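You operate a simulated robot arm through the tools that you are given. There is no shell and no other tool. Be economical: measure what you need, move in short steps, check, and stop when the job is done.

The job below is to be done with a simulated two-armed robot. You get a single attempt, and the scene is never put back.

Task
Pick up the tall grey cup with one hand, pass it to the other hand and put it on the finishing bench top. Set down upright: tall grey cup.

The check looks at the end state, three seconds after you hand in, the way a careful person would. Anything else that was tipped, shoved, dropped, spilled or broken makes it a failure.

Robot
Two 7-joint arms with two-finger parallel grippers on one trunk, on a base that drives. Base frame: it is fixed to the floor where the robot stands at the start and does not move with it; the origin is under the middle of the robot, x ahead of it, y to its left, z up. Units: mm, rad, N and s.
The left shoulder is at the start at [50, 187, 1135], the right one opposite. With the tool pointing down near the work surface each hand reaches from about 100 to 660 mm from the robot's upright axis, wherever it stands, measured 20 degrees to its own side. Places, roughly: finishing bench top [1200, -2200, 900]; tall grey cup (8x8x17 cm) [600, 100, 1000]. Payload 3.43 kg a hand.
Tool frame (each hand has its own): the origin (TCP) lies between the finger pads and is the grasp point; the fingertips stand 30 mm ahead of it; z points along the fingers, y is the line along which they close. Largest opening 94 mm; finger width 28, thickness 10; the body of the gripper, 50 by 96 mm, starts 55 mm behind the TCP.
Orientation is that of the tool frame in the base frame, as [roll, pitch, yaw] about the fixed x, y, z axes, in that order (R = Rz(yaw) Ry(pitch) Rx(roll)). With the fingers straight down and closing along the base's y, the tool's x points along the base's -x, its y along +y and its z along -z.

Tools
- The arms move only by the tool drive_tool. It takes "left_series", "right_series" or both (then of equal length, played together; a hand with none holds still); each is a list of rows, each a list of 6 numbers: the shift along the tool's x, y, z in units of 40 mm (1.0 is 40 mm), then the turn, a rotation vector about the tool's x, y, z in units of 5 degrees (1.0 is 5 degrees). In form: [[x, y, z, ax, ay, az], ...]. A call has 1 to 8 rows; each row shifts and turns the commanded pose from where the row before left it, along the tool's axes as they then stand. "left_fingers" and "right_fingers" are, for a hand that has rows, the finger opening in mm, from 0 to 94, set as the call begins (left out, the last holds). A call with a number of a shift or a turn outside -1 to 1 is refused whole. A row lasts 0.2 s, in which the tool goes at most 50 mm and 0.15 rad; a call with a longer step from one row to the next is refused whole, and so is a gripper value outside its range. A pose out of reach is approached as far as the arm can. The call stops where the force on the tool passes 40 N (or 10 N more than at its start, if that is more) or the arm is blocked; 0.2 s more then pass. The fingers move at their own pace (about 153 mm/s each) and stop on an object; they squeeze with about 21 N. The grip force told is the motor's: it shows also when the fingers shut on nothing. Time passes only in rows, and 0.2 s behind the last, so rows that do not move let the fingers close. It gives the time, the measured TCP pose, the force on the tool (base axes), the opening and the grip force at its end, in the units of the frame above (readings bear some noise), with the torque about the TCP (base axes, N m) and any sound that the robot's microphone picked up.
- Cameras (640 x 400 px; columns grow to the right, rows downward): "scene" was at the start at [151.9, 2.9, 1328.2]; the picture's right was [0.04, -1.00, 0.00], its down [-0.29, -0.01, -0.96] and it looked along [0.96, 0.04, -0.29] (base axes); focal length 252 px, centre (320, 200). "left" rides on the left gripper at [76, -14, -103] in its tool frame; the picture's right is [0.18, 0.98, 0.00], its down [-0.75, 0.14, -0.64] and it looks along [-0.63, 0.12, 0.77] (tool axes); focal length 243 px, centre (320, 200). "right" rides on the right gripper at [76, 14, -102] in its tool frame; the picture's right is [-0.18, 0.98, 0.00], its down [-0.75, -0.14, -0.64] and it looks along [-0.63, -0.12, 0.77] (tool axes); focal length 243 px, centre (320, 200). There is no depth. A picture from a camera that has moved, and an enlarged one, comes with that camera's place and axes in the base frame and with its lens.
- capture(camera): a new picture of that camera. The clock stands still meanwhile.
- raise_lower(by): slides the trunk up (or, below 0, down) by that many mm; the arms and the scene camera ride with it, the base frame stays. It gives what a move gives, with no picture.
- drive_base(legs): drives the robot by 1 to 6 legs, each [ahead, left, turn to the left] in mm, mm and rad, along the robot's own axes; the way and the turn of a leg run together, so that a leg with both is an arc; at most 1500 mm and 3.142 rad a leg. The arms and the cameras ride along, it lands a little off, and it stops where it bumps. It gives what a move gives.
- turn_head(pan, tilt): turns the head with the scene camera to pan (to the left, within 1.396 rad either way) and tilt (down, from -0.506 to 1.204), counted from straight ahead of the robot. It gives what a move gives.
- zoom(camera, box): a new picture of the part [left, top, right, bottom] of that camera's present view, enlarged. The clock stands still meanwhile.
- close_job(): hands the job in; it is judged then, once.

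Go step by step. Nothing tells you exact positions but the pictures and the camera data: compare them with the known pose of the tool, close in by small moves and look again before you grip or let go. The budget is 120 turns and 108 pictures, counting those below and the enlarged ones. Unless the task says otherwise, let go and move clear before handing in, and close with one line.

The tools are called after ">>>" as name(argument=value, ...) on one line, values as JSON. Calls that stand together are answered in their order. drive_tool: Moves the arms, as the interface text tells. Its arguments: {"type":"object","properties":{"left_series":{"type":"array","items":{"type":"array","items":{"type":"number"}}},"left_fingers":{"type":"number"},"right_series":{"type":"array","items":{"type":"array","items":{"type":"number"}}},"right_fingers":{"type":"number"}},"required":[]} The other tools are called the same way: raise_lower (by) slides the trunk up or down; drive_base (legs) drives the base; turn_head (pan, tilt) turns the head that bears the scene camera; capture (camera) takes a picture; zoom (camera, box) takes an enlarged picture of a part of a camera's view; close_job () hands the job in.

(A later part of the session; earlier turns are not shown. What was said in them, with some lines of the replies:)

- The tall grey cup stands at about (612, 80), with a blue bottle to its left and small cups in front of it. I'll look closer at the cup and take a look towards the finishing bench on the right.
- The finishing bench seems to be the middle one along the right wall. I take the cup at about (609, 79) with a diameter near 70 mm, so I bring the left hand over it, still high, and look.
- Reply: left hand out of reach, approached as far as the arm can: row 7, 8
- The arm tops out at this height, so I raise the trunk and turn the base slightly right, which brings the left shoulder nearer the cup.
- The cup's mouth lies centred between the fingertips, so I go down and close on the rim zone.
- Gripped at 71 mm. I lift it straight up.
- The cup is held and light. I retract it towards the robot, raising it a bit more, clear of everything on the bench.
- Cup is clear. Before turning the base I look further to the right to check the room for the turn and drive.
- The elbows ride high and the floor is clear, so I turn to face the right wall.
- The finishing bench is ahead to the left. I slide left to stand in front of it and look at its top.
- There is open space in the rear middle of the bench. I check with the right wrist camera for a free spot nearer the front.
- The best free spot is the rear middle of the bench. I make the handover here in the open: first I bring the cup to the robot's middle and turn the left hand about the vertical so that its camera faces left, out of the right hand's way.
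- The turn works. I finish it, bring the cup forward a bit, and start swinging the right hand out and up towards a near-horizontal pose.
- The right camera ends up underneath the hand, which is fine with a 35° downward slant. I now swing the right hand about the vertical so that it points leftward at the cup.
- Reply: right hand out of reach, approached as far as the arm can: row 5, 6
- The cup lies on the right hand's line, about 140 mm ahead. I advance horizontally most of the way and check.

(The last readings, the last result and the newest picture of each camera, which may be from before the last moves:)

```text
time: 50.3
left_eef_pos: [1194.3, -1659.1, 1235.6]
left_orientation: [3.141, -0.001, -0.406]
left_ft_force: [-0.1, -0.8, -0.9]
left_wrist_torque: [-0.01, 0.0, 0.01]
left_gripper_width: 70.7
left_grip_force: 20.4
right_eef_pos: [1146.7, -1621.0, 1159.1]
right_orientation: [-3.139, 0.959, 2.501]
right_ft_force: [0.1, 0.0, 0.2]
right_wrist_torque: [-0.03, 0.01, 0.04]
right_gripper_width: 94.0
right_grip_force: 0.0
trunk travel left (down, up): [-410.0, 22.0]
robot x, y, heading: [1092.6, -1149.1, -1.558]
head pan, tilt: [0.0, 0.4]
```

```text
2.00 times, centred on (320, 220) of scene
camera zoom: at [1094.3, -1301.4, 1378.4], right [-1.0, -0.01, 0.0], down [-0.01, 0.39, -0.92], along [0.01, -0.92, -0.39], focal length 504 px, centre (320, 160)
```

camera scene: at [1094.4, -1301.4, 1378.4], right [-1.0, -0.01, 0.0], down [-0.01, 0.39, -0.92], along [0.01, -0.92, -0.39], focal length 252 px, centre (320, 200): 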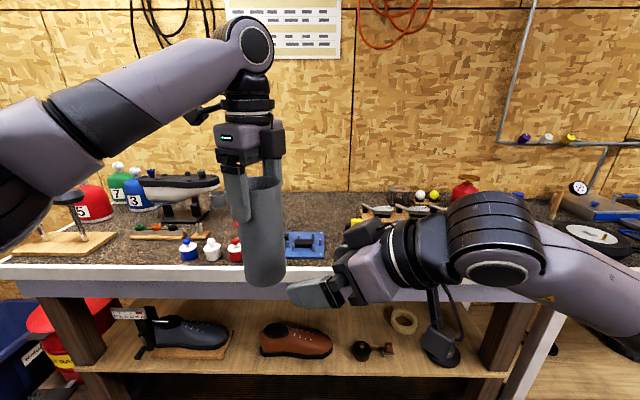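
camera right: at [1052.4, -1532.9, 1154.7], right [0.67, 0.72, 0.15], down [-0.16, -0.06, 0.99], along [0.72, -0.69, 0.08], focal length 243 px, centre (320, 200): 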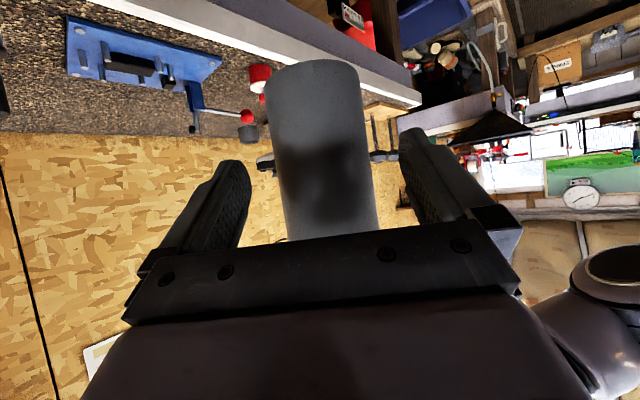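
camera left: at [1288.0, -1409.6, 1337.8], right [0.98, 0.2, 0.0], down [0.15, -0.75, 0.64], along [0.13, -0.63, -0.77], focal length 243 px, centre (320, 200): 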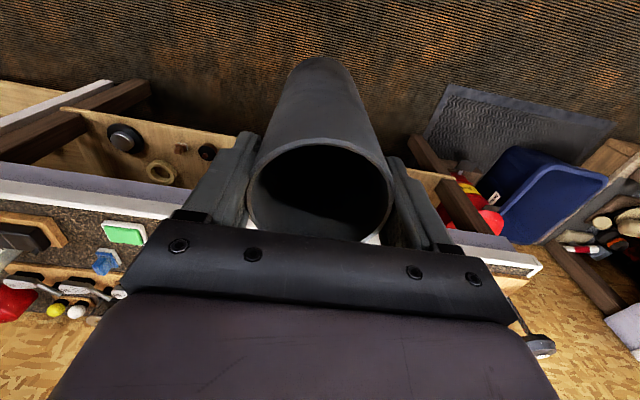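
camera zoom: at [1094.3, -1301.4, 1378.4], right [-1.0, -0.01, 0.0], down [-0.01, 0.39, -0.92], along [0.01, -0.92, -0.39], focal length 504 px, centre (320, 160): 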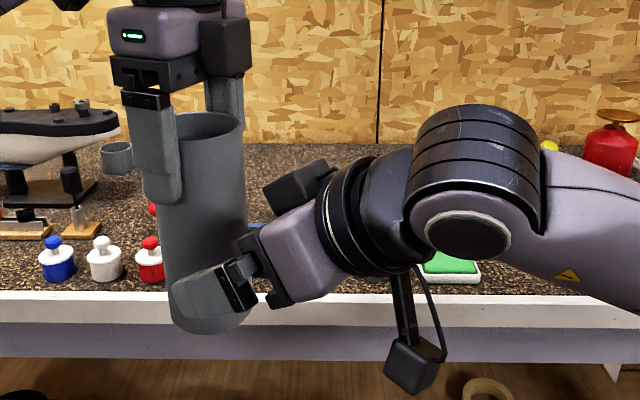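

>>> drive_tool(right_series=[[-0.344, 0, 0.491, 0, 0, 0], [-0.344, 0, 0.491, 0, 0, 0]])

>>> capture(camera="right")

>>> zoom(camera="scene", box=[200, 120, 440, 320])

```text
time: 50.9
left_eef_pos: [1194.3, -1658.7, 1235.0]
left_orientation: [-3.141, 0.0, -0.405]
left_ft_force: [0.4, -0.7, -0.4]
left_wrist_torque: [0.0, -0.03, -0.01]
left_gripper_width: 70.8
left_grip_force: 20.8
right_eef_pos: [1183.7, -1648.3, 1157.8]
right_orientation: [-3.141, 0.959, 2.499]
right_ft_force: [-0.6, 0.2, -0.8]
right_wrist_torque: [-0.01, -0.03, -0.01]
right_gripper_width: 94.3
right_grip_force: 0.0
trunk travel left (down, up): [-410.0, 22.0]
robot x, y, heading: [1090.7, -1150.9, -1.553]
head pan, tilt: [0.0, 0.4]
```

```text
75 pictures are left
camera right: at [1089.8, -1562.2, 1154.4], right [0.67, 0.72, 0.15], down [-0.16, -0.06, 0.99], along [0.72, -0.69, 0.08], focal length 243 px, centre (320, 200)
```

right: 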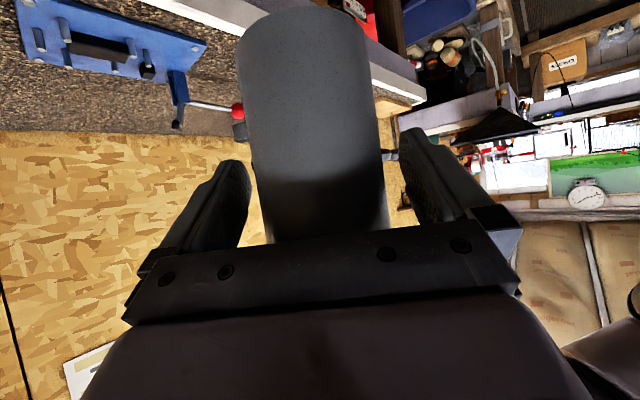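

```text
2.00 times, centred on (320, 220) of scene
camera zoom: at [1094.2, -1301.3, 1378.4], right [-1.0, -0.01, 0.0], down [-0.01, 0.39, -0.92], along [0.01, -0.92, -0.39], focal length 504 px, centre (320, 160)
```

zoom: 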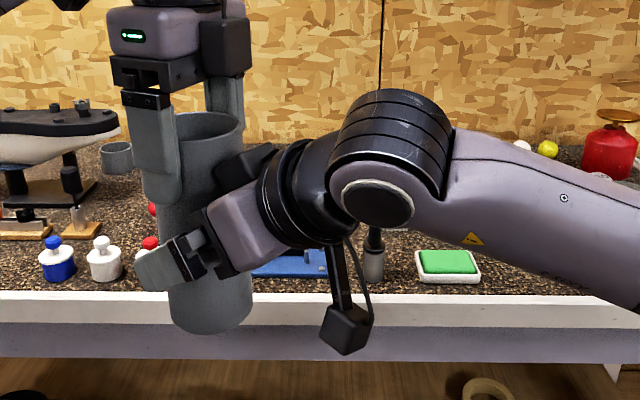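

The cup is well between the right fingers. I close them while the left still holds.

>>> drive_tool(right_series=[[0, 0, 0, 0, 0, 0], [0, 0, 0, 0, 0, 0], [0, 0, 0, 0, 0, 0]], right_fingers=0)

>>> capture(camera="right")

```text
time: 51.7
left_eef_pos: [1194.2, -1659.4, 1235.4]
left_orientation: [3.14, -0.001, -0.405]
left_ft_force: [-0.9, 4.6, 0.2]
left_wrist_torque: [0.31, -0.15, 0.02]
left_gripper_width: 70.8
left_grip_force: 21.1
right_eef_pos: [1184.2, -1650.3, 1158.1]
right_orientation: [-3.139, 0.96, 2.498]
right_ft_force: [-0.8, -4.8, -0.4]
right_wrist_torque: [-0.02, 0.18, -0.01]
right_gripper_width: 70.3
right_grip_force: 20.6
trunk travel left (down, up): [-410.0, 22.0]
robot x, y, heading: [1092.6, -1152.7, -1.561]
head pan, tilt: [0.0, 0.4]
```

```text
73 pictures are left
camera right: at [1089.3, -1562.2, 1154.4], right [0.67, 0.72, 0.15], down [-0.16, -0.06, 0.99], along [0.72, -0.69, 0.08], focal length 243 px, centre (320, 200)
```

right: 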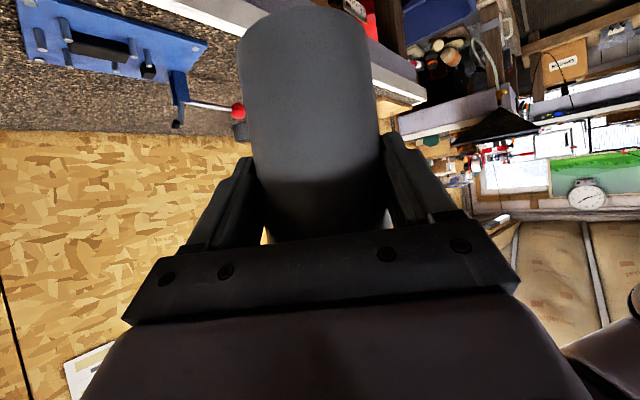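

Both hands hold the cup with only a small strain. I open the left hand and lift it straight off.

>>> drive_tool(left_series=[[0, 0, 0, 0, 0, 0], [0, 0, 0, 0, 0, 0], [0, 0, -0.3, 0, 0, 0], [0, 0, -0.6, 0, 0, 0], [0, 0, -0.8, 0, 0, 0]], left_fingers=94)

>>> capture(camera="scene")

```text
time: 52.9
left_eef_pos: [1194.3, -1656.9, 1303.0]
left_orientation: [3.139, -0.001, -0.408]
left_ft_force: [-0.3, 0.3, -0.4]
left_wrist_torque: [-0.02, -0.01, -0.02]
left_gripper_width: 94.0
left_grip_force: 0.0
right_eef_pos: [1182.8, -1650.0, 1160.1]
right_orientation: [-3.14, 0.96, 2.501]
right_ft_force: [-0.2, 0.0, 0.1]
right_wrist_torque: [0.0, 0.0, -0.03]
right_gripper_width: 70.4
right_grip_force: 20.5
trunk travel left (down, up): [-410.0, 22.0]
robot x, y, heading: [1092.0, -1153.9, -1.556]
head pan, tilt: [0.0, 0.4]
```

```text
72 pictures are left
camera scene: at [1093.3, -1300.4, 1378.5], right [-1.0, -0.01, 0.0], down [-0.01, 0.39, -0.92], along [0.01, -0.92, -0.39], focal length 252 px, centre (320, 200)
```

scene: 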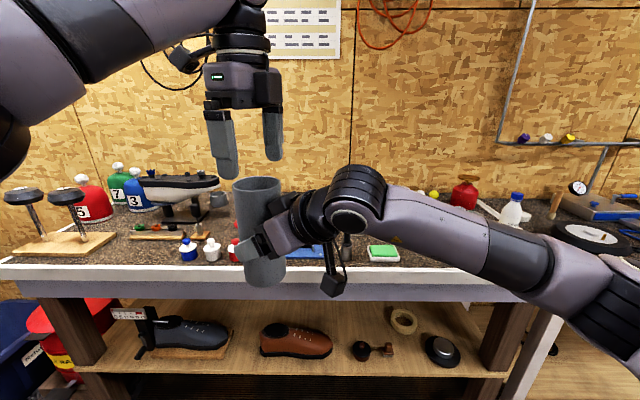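

The right hand alone holds the cup, upright. I withdraw the left hand to the left and back.

>>> drive_tool(left_series=[[0, 0, -0.8, 0, 0, 0], [0.2, -0.85, 0, 0, 0, 0], [0.2, -0.85, 0, 0, 0, 0], [0.2, -0.85, 0, 0, 0, 0], [0.2, -0.85, 0, 0, 0, 0], [0.2, -0.85, 0, 0, 0, 0], [0.2, -0.85, 0, 0, 0, 0], [0.2, -0.85, 0, 0, 0, 0]])

>>> capture(camera="scene")

>>> zoom(camera="scene", box=[200, 160, 400, 290])

```text
time: 54.7
left_eef_pos: [1341.3, -1459.6, 1323.5]
left_orientation: [3.14, -0.001, -0.405]
left_ft_force: [0.3, -0.3, 1.1]
left_wrist_torque: [0.01, -0.03, -0.01]
left_gripper_width: 94.0
left_grip_force: 0.1
left hand out of reach, approached as far as the arm can: row 1
right_eef_pos: [1183.6, -1649.4, 1158.6]
right_orientation: [-3.139, 0.96, 2.503]
right_ft_force: [-0.5, -0.3, -0.4]
right_wrist_torque: [0.0, -0.02, -0.02]
right_gripper_width: 70.4
right_grip_force: 20.7
trunk travel left (down, up): [-410.0, 22.0]
robot x, y, heading: [1092.0, -1152.5, -1.561]
head pan, tilt: [0.0, 0.4]
```

```text
71 pictures are left
camera scene: at [1094.6, -1300.3, 1378.6], right [-1.0, -0.01, 0.0], down [-0.01, 0.39, -0.92], along [0.01, -0.92, -0.39], focal length 252 px, centre (320, 200)
```

scene: 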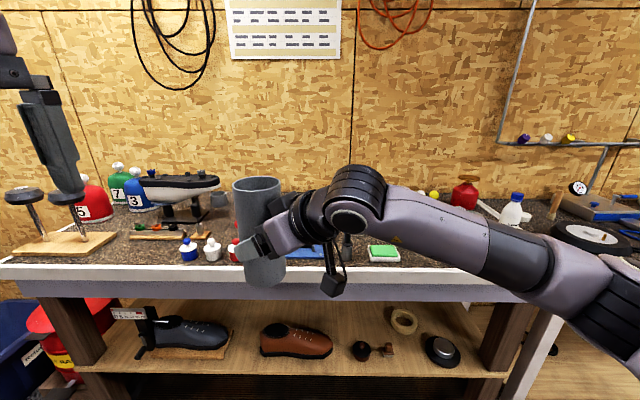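

```text
3.08 times, centred on (300, 225) of scene
camera zoom: at [1094.6, -1300.3, 1378.6], right [-1.0, -0.01, 0.0], down [-0.01, 0.39, -0.92], along [0.01, -0.92, -0.39], focal length 776 px, centre (382, 123)
```

zoom: 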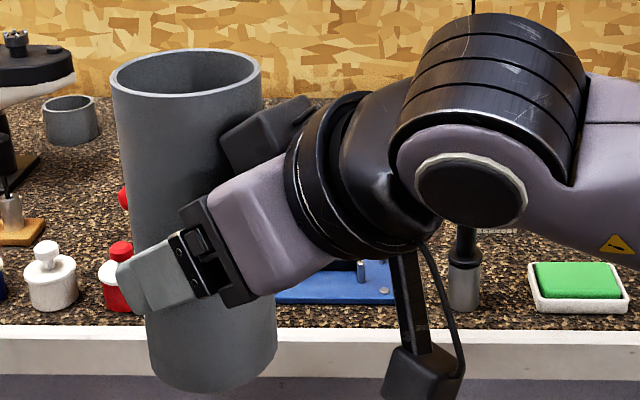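

The cup hangs upright in the right hand. I turn that hand towards straight ahead and shift it to the right, in two calls.

>>> drive_tool(right_series=[[0, 0, 0, 0.819, 0, 0.574], [0, 0, 0, 0.819, 0, 0.574], [0, 0, 0, 0.819, 0, 0.574], [0, 0, 0, 0.819, 0, 0.574], [0.136, -0.816, -0.194, 0, 0, 0], [0.136, -0.816, -0.194, 0, 0, 0], [0.136, -0.816, -0.194, 0, 0, 0], [0.136, -0.816, -0.194, 0, 0, 0]])

>>> drive_tool(right_series=[[0, 0, 0, 0.819, 0, 0.574], [0, 0, 0, 0.819, 0, 0.574], [0, 0, 0, 0.819, 0, 0.574]])

>>> capture(camera="scene")

```text
time: 56.5
left_eef_pos: [1339.4, -1459.3, 1324.5]
left_orientation: [3.141, 0.0, -0.407]
left_ft_force: [0.9, -0.1, 1.0]
left_wrist_torque: [0.01, -0.01, -0.03]
left_gripper_width: 94.1
left_grip_force: 0.0
right_eef_pos: [1052.8, -1688.3, 1158.3]
right_orientation: [3.14, 0.96, 2.15]
right_ft_force: [0.5, 0.1, 0.0]
right_wrist_torque: [0.04, 0.03, 0.0]
right_gripper_width: 70.4
right_grip_force: 20.7
trunk travel left (down, up): [-410.0, 22.0]
robot x, y, heading: [1091.8, -1149.3, -1.553]
head pan, tilt: [0.0, 0.4]
```

```text
time: 57.3
left_eef_pos: [1340.0, -1460.5, 1322.5]
left_orientation: [-3.141, 0.001, -0.404]
left_ft_force: [0.7, -0.4, 0.2]
left_wrist_torque: [0.01, -0.01, -0.01]
left_gripper_width: 94.0
left_grip_force: 0.2
right_eef_pos: [1053.7, -1687.5, 1158.4]
right_orientation: [3.14, 0.959, 1.885]
right_ft_force: [-0.2, 0.2, 0.4]
right_wrist_torque: [0.02, 0.0, 0.0]
right_gripper_width: 70.5
right_grip_force: 20.9
trunk travel left (down, up): [-410.0, 22.0]
robot x, y, heading: [1089.4, -1150.5, -1.558]
head pan, tilt: [0.0, 0.4]
```

```text
69 pictures are left
camera scene: at [1094.1, -1301.2, 1378.5], right [-1.0, -0.01, 0.0], down [-0.01, 0.39, -0.92], along [0.01, -0.92, -0.39], focal length 252 px, centre (320, 200)
```

scene: 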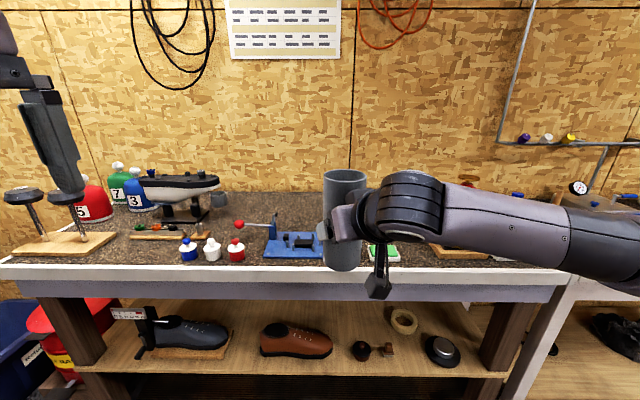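

I slide left 140 mm and drive forward towards the bench, the cup well above everything on it.

>>> drive_base(legs=[[0, 140, 0], [340, 0, 0]])

>>> turn_head(pan=0.0, tilt=0.75)

>>> capture(camera="scene")

```text
time: 60.5
left_eef_pos: [1488.4, -1793.4, 1324.0]
left_orientation: [3.141, 0.0, -0.398]
left_ft_force: [0.4, -0.5, -0.1]
left_wrist_torque: [0.0, -0.02, 0.0]
left_gripper_width: 93.8
left_grip_force: 0.0
right_eef_pos: [1205.8, -2023.3, 1157.3]
right_orientation: [-3.141, 0.959, 1.895]
right_ft_force: [0.0, -0.5, -0.2]
right_wrist_torque: [-0.02, 0.02, 0.01]
right_gripper_width: 70.4
right_grip_force: 21.1
trunk travel left (down, up): [-410.0, 22.0]
robot x, y, heading: [1239.8, -1479.7, -1.553]
head pan, tilt: [0.0, 0.4]
```

```text
time: 61.3
left_eef_pos: [1489.3, -1793.1, 1323.8]
left_orientation: [3.141, 0.001, -0.397]
left_ft_force: [-0.1, 1.1, 0.3]
left_wrist_torque: [0.02, -0.03, 0.0]
left_gripper_width: 94.0
left_grip_force: 0.1
right_eef_pos: [1205.1, -2023.2, 1158.7]
right_orientation: [-3.14, 0.958, 1.896]
right_ft_force: [1.0, 0.9, -0.2]
right_wrist_torque: [0.02, 0.03, 0.0]
right_gripper_width: 70.5
right_grip_force: 20.6
trunk travel left (down, up): [-410.0, 22.0]
robot x, y, heading: [1237.2, -1482.0, -1.548]
head pan, tilt: [0.0, 0.75]
```

```text
68 pictures are left
camera scene: at [1241.6, -1625.7, 1347.4], right [-1.0, -0.02, 0.0], down [-0.01, 0.68, -0.73], along [0.02, -0.73, -0.68], focal length 252 px, centre (320, 200)
```

scene: 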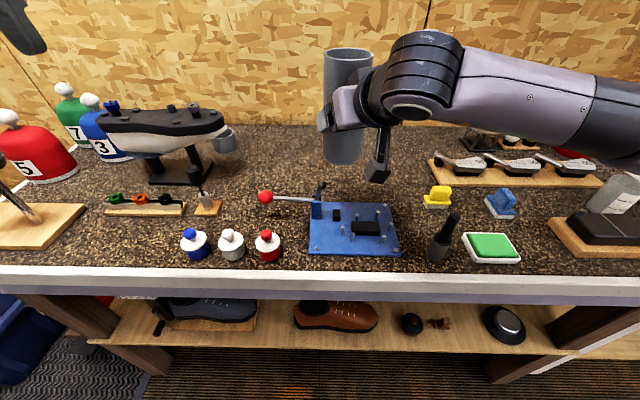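

The rear middle of the bench is plainly free around (1200, -2280). I drive the last 85 mm forward.

>>> drive_base(legs=[[85, 0, 0]])

```text
time: 62.4
left_eef_pos: [1490.8, -1876.2, 1323.7]
left_orientation: [3.141, 0.001, -0.397]
left_ft_force: [-0.8, 0.4, 0.2]
left_wrist_torque: [0.03, 0.0, 0.0]
left_gripper_width: 94.2
left_grip_force: 0.1
right_eef_pos: [1207.2, -2105.7, 1158.4]
right_orientation: [3.139, 0.96, 1.899]
right_ft_force: [-0.9, -0.4, -0.6]
right_wrist_torque: [0.01, 0.0, 0.0]
right_gripper_width: 70.1
right_grip_force: 20.8
trunk travel left (down, up): [-410.0, 22.0]
robot x, y, heading: [1239.4, -1567.3, -1.548]
head pan, tilt: [0.0, 0.75]
```

>>> drive_tool(right_series=[[-0.44, -0.297, 0.627, 0, 0, 0], [-0.44, -0.297, 0.627, 0, 0, 0], [-0.44, -0.297, 0.627, 0, 0, 0], [-0.44, -0.297, 0.627, 0, 0, 0], [-0.44, -0.297, 0.627, 0, 0, 0]])

>>> capture(camera="scene")

>>> capture(camera="right")

```text
time: 63.6
left_eef_pos: [1489.5, -1874.9, 1323.3]
left_orientation: [-3.141, 0.0, -0.394]
left_ft_force: [-0.5, -0.7, -0.1]
left_wrist_torque: [0.01, 0.0, 0.02]
left_gripper_width: 93.8
left_grip_force: 0.1
right_eef_pos: [1200.3, -2270.8, 1157.8]
right_orientation: [3.14, 0.96, 1.899]
right_ft_force: [-0.7, 0.2, -1.1]
right_wrist_torque: [0.03, 0.02, 0.02]
right_gripper_width: 70.2
right_grip_force: 21.2
trunk travel left (down, up): [-410.0, 22.0]
robot x, y, heading: [1241.3, -1564.4, -1.545]
head pan, tilt: [0.0, 0.75]
```

```text
67 pictures are left
camera scene: at [1243.9, -1709.4, 1347.3], right [-1.0, -0.02, 0.0], down [-0.02, 0.68, -0.73], along [0.02, -0.73, -0.68], focal length 252 px, centre (320, 200)
```

scene: 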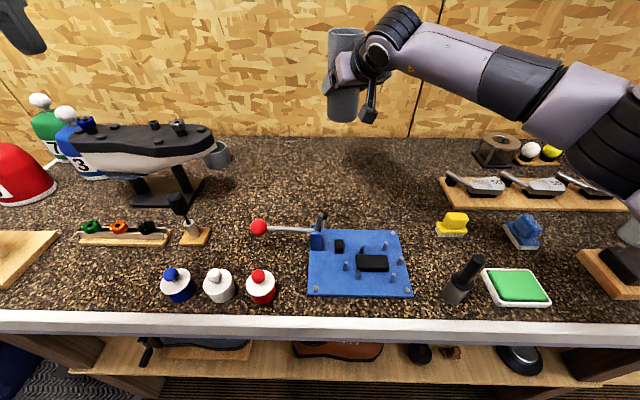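

```text
66 pictures are left
camera right: at [1172.3, -2145.1, 1154.1], right [0.96, 0.22, 0.15], down [-0.16, 0.04, 0.99], along [0.21, -0.98, 0.08], focal length 243 px, centre (320, 200)
```

right: 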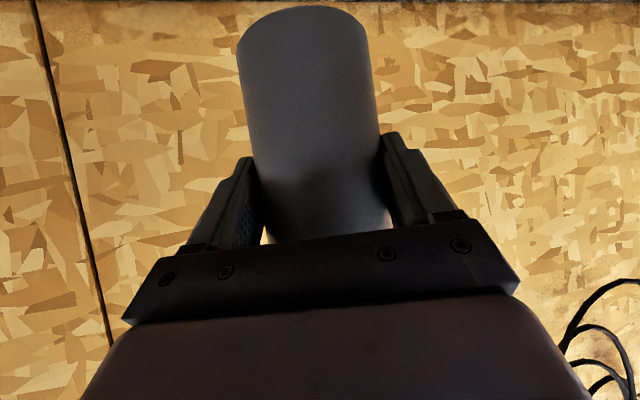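

Cup is above the free spot. I lower it in stages, watching the forearm.

>>> drive_tool(right_series=[[0.614, 0, 0.43, 0, 0, 0], [0.614, 0, 0.43, 0, 0, 0], [0.614, 0, 0.43, 0, 0, 0]])

>>> capture(camera="scene")

```text
time: 64.4
left_eef_pos: [1490.7, -1875.4, 1324.0]
left_orientation: [3.142, -0.001, -0.397]
left_ft_force: [-0.6, -0.2, 1.2]
left_wrist_torque: [0.02, 0.0, -0.01]
left_gripper_width: 93.6
left_grip_force: 0.0
right_eef_pos: [1199.2, -2270.3, 1066.1]
right_orientation: [3.14, 0.961, 1.896]
right_ft_force: [0.6, -0.4, -0.2]
right_wrist_torque: [0.0, -0.01, 0.01]
right_gripper_width: 70.6
right_grip_force: 20.6
trunk travel left (down, up): [-410.0, 22.0]
robot x, y, heading: [1239.1, -1566.6, -1.546]
head pan, tilt: [0.0, 0.75]
```

```text
65 pictures are left
camera scene: at [1243.5, -1709.4, 1347.3], right [-1.0, -0.02, 0.0], down [-0.02, 0.68, -0.73], along [0.02, -0.73, -0.68], focal length 252 px, centre (320, 200)
```

scene: 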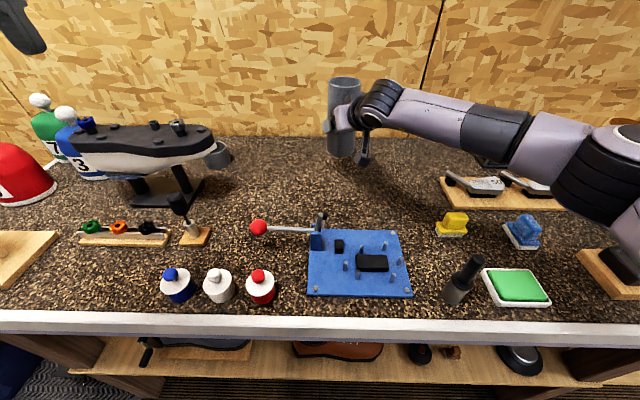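

>>> drive_tool(right_series=[[0.512, 0, 0.359, 0, 0, 0], [0.512, 0, 0.359, 0, 0, 0], [0.3, 0, 0.21, 0, 0, 0]])

>>> capture(camera="scene")

>>> capture(camera="right")

```text
time: 65.2
left_eef_pos: [1490.9, -1874.6, 1323.8]
left_orientation: [3.14, -0.001, -0.395]
left_ft_force: [-0.4, 0.1, 0.2]
left_wrist_torque: [-0.03, 0.0, 0.02]
left_gripper_width: 94.0
left_grip_force: 0.1
right_eef_pos: [1200.6, -2269.3, 1006.6]
right_orientation: [-3.141, 0.968, 1.897]
right_ft_force: [-0.5, -0.3, 9.9]
right_wrist_torque: [0.15, 0.06, 0.04]
right_gripper_width: 70.5
right_grip_force: 21.4
trunk travel left (down, up): [-410.0, 22.0]
robot x, y, heading: [1243.6, -1566.7, -1.551]
head pan, tilt: [0.0, 0.75]
```

```text
64 pictures are left
camera scene: at [1243.7, -1707.8, 1347.8], right [-1.0, -0.02, 0.0], down [-0.02, 0.68, -0.73], along [0.02, -0.73, -0.68], focal length 252 px, centre (320, 200)
```

scene: 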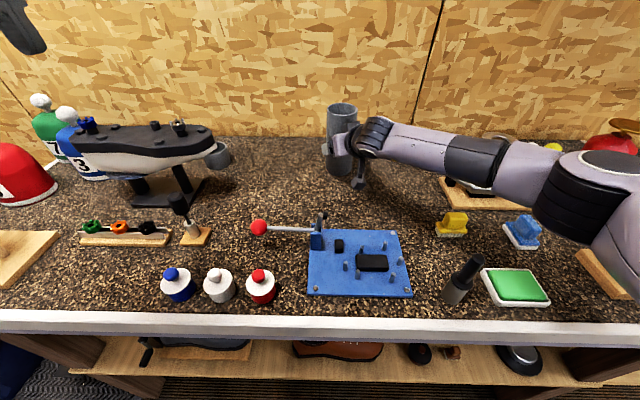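

```text
63 pictures are left
camera right: at [1172.3, -2144.2, 1002.3], right [0.96, 0.22, 0.15], down [-0.17, 0.05, 0.98], along [0.21, -0.97, 0.08], focal length 243 px, centre (320, 200)
```

right: 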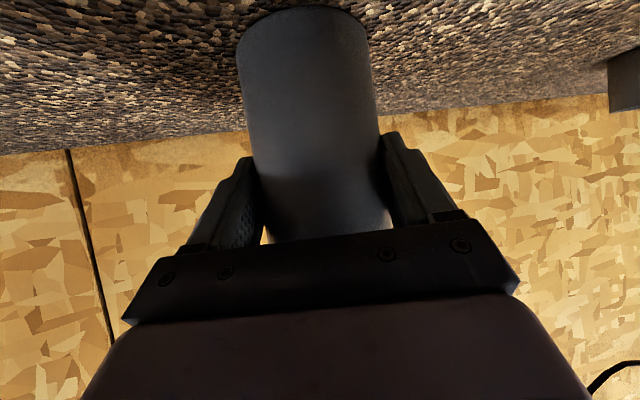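

There is an upward force of 10 N, so the cup seems to touch already. I check the base of the cup closely.

>>> zoom(camera="scene", box=[270, 80, 430, 210])

>>> zoom(camera="right", box=[180, 0, 440, 160])

```text
3.08 times, centred on (350, 145) of scene
camera zoom: at [1243.7, -1707.8, 1347.8], right [-1.0, -0.02, 0.0], down [-0.02, 0.68, -0.73], along [0.02, -0.73, -0.68], focal length 776 px, centre (228, 369)
```

zoom: 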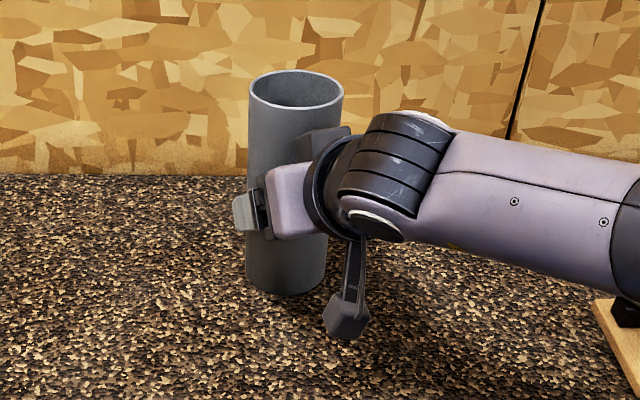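

```text
2.46 times, centred on (310, 80) of right
camera zoom: at [1172.3, -2144.2, 1002.3], right [0.96, 0.22, 0.15], down [-0.17, 0.05, 0.98], along [0.21, -0.97, 0.08], focal length 597 px, centre (345, 495)
```

zoom: 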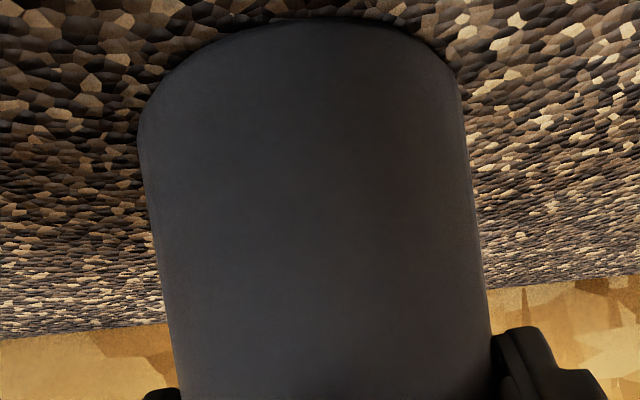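

The base rests on the bench top (about z = 920). I ease off the preload.

>>> drive_tool(right_series=[[-0.07, 0, -0.05, 0, 0, 0], [0, 0, 0, 0, 0, 0]])

```text
time: 65.8
left_eef_pos: [1491.6, -1875.5, 1323.2]
left_orientation: [3.141, -0.001, -0.396]
left_ft_force: [-0.1, 0.3, 0.1]
left_wrist_torque: [0.02, 0.0, 0.01]
left_gripper_width: 93.9
left_grip_force: 0.2
right_eef_pos: [1199.1, -2268.9, 1007.2]
right_orientation: [3.141, 0.958, 1.898]
right_ft_force: [1.9, -1.1, 5.2]
right_wrist_torque: [-0.31, -0.15, 0.06]
right_gripper_width: 70.2
right_grip_force: 20.9
trunk travel left (down, up): [-410.0, 22.0]
robot x, y, heading: [1242.7, -1565.8, -1.549]
head pan, tilt: [0.0, 0.75]
```

>>> drive_tool(right_series=[[0, 0, 0, 0, 0, 0], [0, 0, 0, 0, 0, 0], [0, 0, 0, 0, 0, 0]], right_fingers=94)

>>> capture(camera="right")

>>> zoom(camera="scene", box=[270, 80, 430, 210])

```text
time: 66.6
left_eef_pos: [1489.8, -1875.4, 1324.0]
left_orientation: [3.141, -0.001, -0.397]
left_ft_force: [-0.2, 0.5, 0.6]
left_wrist_torque: [-0.01, 0.0, -0.01]
left_gripper_width: 93.8
left_grip_force: 0.0
right_eef_pos: [1198.8, -2270.4, 1006.9]
right_orientation: [3.141, 0.96, 1.895]
right_ft_force: [0.3, 0.3, 0.4]
right_wrist_torque: [0.01, -0.01, 0.01]
right_gripper_width: 94.0
right_grip_force: 0.0
trunk travel left (down, up): [-410.0, 22.0]
robot x, y, heading: [1240.6, -1562.4, -1.546]
head pan, tilt: [0.0, 0.75]
```

```text
60 pictures are left
camera right: at [1171.3, -2144.1, 1002.8], right [0.96, 0.22, 0.15], down [-0.16, 0.04, 0.99], along [0.21, -0.98, 0.08], focal length 243 px, centre (320, 200)
```

right: 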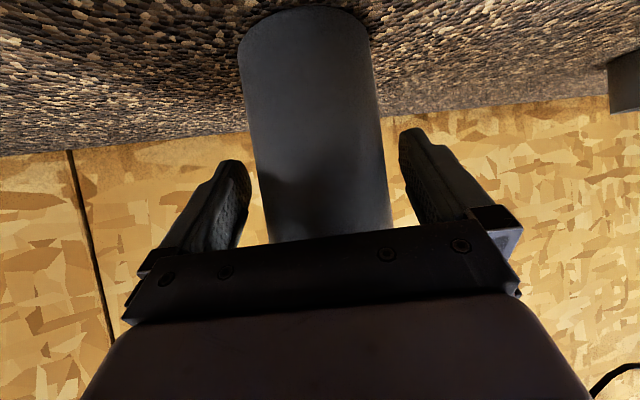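

```text
3.08 times, centred on (350, 145) of scene
camera zoom: at [1243.6, -1708.9, 1347.4], right [-1.0, -0.02, 0.0], down [-0.02, 0.68, -0.73], along [0.02, -0.73, -0.68], focal length 776 px, centre (228, 369)
```

zoom: 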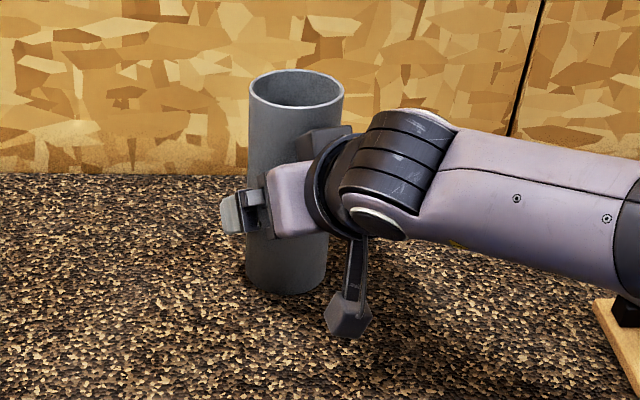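

The cup stands on its own. I withdraw the fingers straight back along their line.

>>> drive_tool(right_series=[[0.36, 0, -0.512, 0, 0, 0], [0.36, 0, -0.512, 0, 0, 0], [0.36, 0, -0.512, 0, 0, 0], [0.2, 0, -0.28, 0, 0, 0]])

>>> capture(camera="scene")

>>> capture(camera="right")

```text
time: 67.6
left_eef_pos: [1490.1, -1874.8, 1323.3]
left_orientation: [3.14, -0.001, -0.396]
left_ft_force: [0.2, -0.2, 1.3]
left_wrist_torque: [0.02, 0.0, -0.03]
left_gripper_width: 94.1
left_grip_force: 0.1
right_eef_pos: [1172.2, -2185.9, 1006.7]
right_orientation: [-3.141, 0.961, 1.897]
right_ft_force: [-0.3, 0.5, 0.2]
right_wrist_torque: [0.02, 0.02, 0.02]
right_gripper_width: 93.9
right_grip_force: 0.1
trunk travel left (down, up): [-410.0, 22.0]
robot x, y, heading: [1243.4, -1565.7, -1.543]
head pan, tilt: [0.0, 0.75]
```

```text
58 pictures are left
camera scene: at [1243.5, -1708.9, 1347.4], right [-1.0, -0.02, 0.0], down [-0.02, 0.68, -0.73], along [0.02, -0.73, -0.68], focal length 252 px, centre (320, 200)
```

scene: 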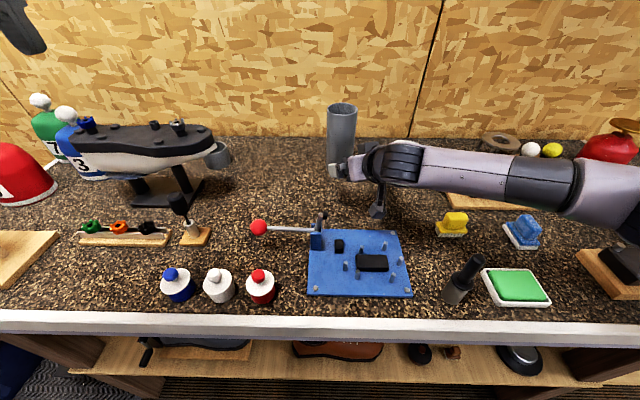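

```text
57 pictures are left
camera right: at [1144.0, -2059.2, 1002.9], right [0.96, 0.22, 0.15], down [-0.16, 0.04, 0.99], along [0.21, -0.98, 0.08], focal length 243 px, centre (320, 200)
```

right: 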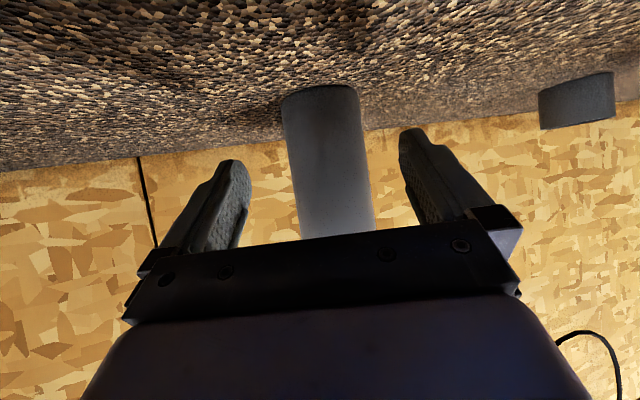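

The fingers are clear. I raise the hand and then back the base away.

>>> drive_tool(right_series=[[-0.7, 0, -0.5, 0, 0, 0], [-0.7, 0, -0.5, 0, 0, 0], [-0.7, 0, -0.5, 0, 0, 0], [-0.7, 0, -0.5, 0, 0, 0]])

>>> drive_base(legs=[[-350, 0, 0]])

>>> turn_head(pan=0.0, tilt=0.55)

>>> capture(camera="scene")

```text
time: 68.6
left_eef_pos: [1492.0, -1875.9, 1323.7]
left_orientation: [3.141, 0.0, -0.397]
left_ft_force: [0.6, 0.9, 0.0]
left_wrist_torque: [0.0, 0.01, 0.01]
left_gripper_width: 94.0
left_grip_force: 0.0
right_eef_pos: [1172.2, -2184.2, 1144.4]
right_orientation: [-3.14, 0.961, 1.898]
right_ft_force: [0.3, 0.2, 0.2]
right_wrist_torque: [0.01, -0.01, 0.0]
right_gripper_width: 94.3
right_grip_force: 0.0
trunk travel left (down, up): [-410.0, 22.0]
robot x, y, heading: [1241.7, -1566.7, -1.547]
head pan, tilt: [0.0, 0.75]
```

```text
time: 70.9
left_eef_pos: [1483.6, -1523.6, 1324.4]
left_orientation: [-3.14, 0.001, -0.394]
left_ft_force: [0.1, 0.3, 0.3]
left_wrist_torque: [0.0, 0.02, 0.03]
left_gripper_width: 94.1
left_grip_force: 0.1
right_eef_pos: [1166.8, -1834.2, 1143.3]
right_orientation: [3.141, 0.959, 1.904]
right_ft_force: [-0.7, 0.7, -0.6]
right_wrist_torque: [0.03, 0.01, 0.0]
right_gripper_width: 94.0
right_grip_force: 0.2
trunk travel left (down, up): [-410.0, 22.0]
robot x, y, heading: [1229.8, -1217.2, -1.552]
head pan, tilt: [0.0, 0.75]
```

```text
time: 71.6
left_eef_pos: [1483.4, -1525.4, 1322.3]
left_orientation: [-3.14, 0.001, -0.392]
left_ft_force: [-0.5, -0.2, -0.4]
left_wrist_torque: [0.02, 0.0, 0.02]
left_gripper_width: 94.0
left_grip_force: 0.1
right_eef_pos: [1166.4, -1835.5, 1143.4]
right_orientation: [3.141, 0.96, 1.902]
right_ft_force: [-0.3, -0.5, -0.9]
right_wrist_torque: [-0.04, 0.0, 0.0]
right_gripper_width: 93.9
right_grip_force: 0.2
trunk travel left (down, up): [-410.0, 22.0]
robot x, y, heading: [1232.6, -1216.2, -1.542]
head pan, tilt: [0.0, 0.55]
```

```text
56 pictures are left
camera scene: at [1235.8, -1366.5, 1364.7], right [-1.0, -0.03, 0.0], down [-0.01, 0.52, -0.85], along [0.02, -0.85, -0.52], focal length 252 px, centre (320, 200)
```

scene: 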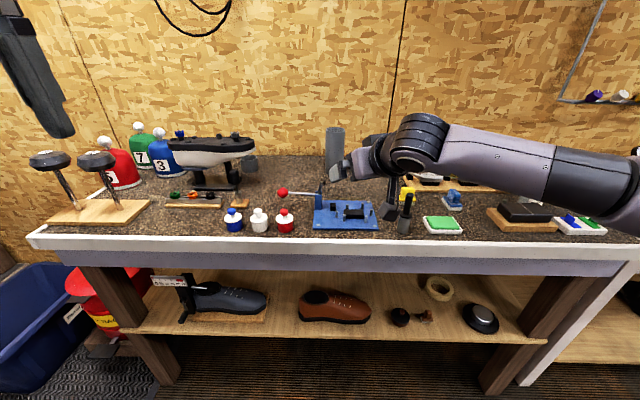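

The cup stands upright on the finishing bench, nothing on the bench has been disturbed, and both hands are clear and empty. I hand in.

>>> close_job()

```text
The job is handed in.
```

The tall grey cup was picked up with the left hand, passed to the right, and set upright on the rear middle of the finishing bench top. In the last picture it was standing with both hands clear, and I saw nothing else on the bench disturbed.
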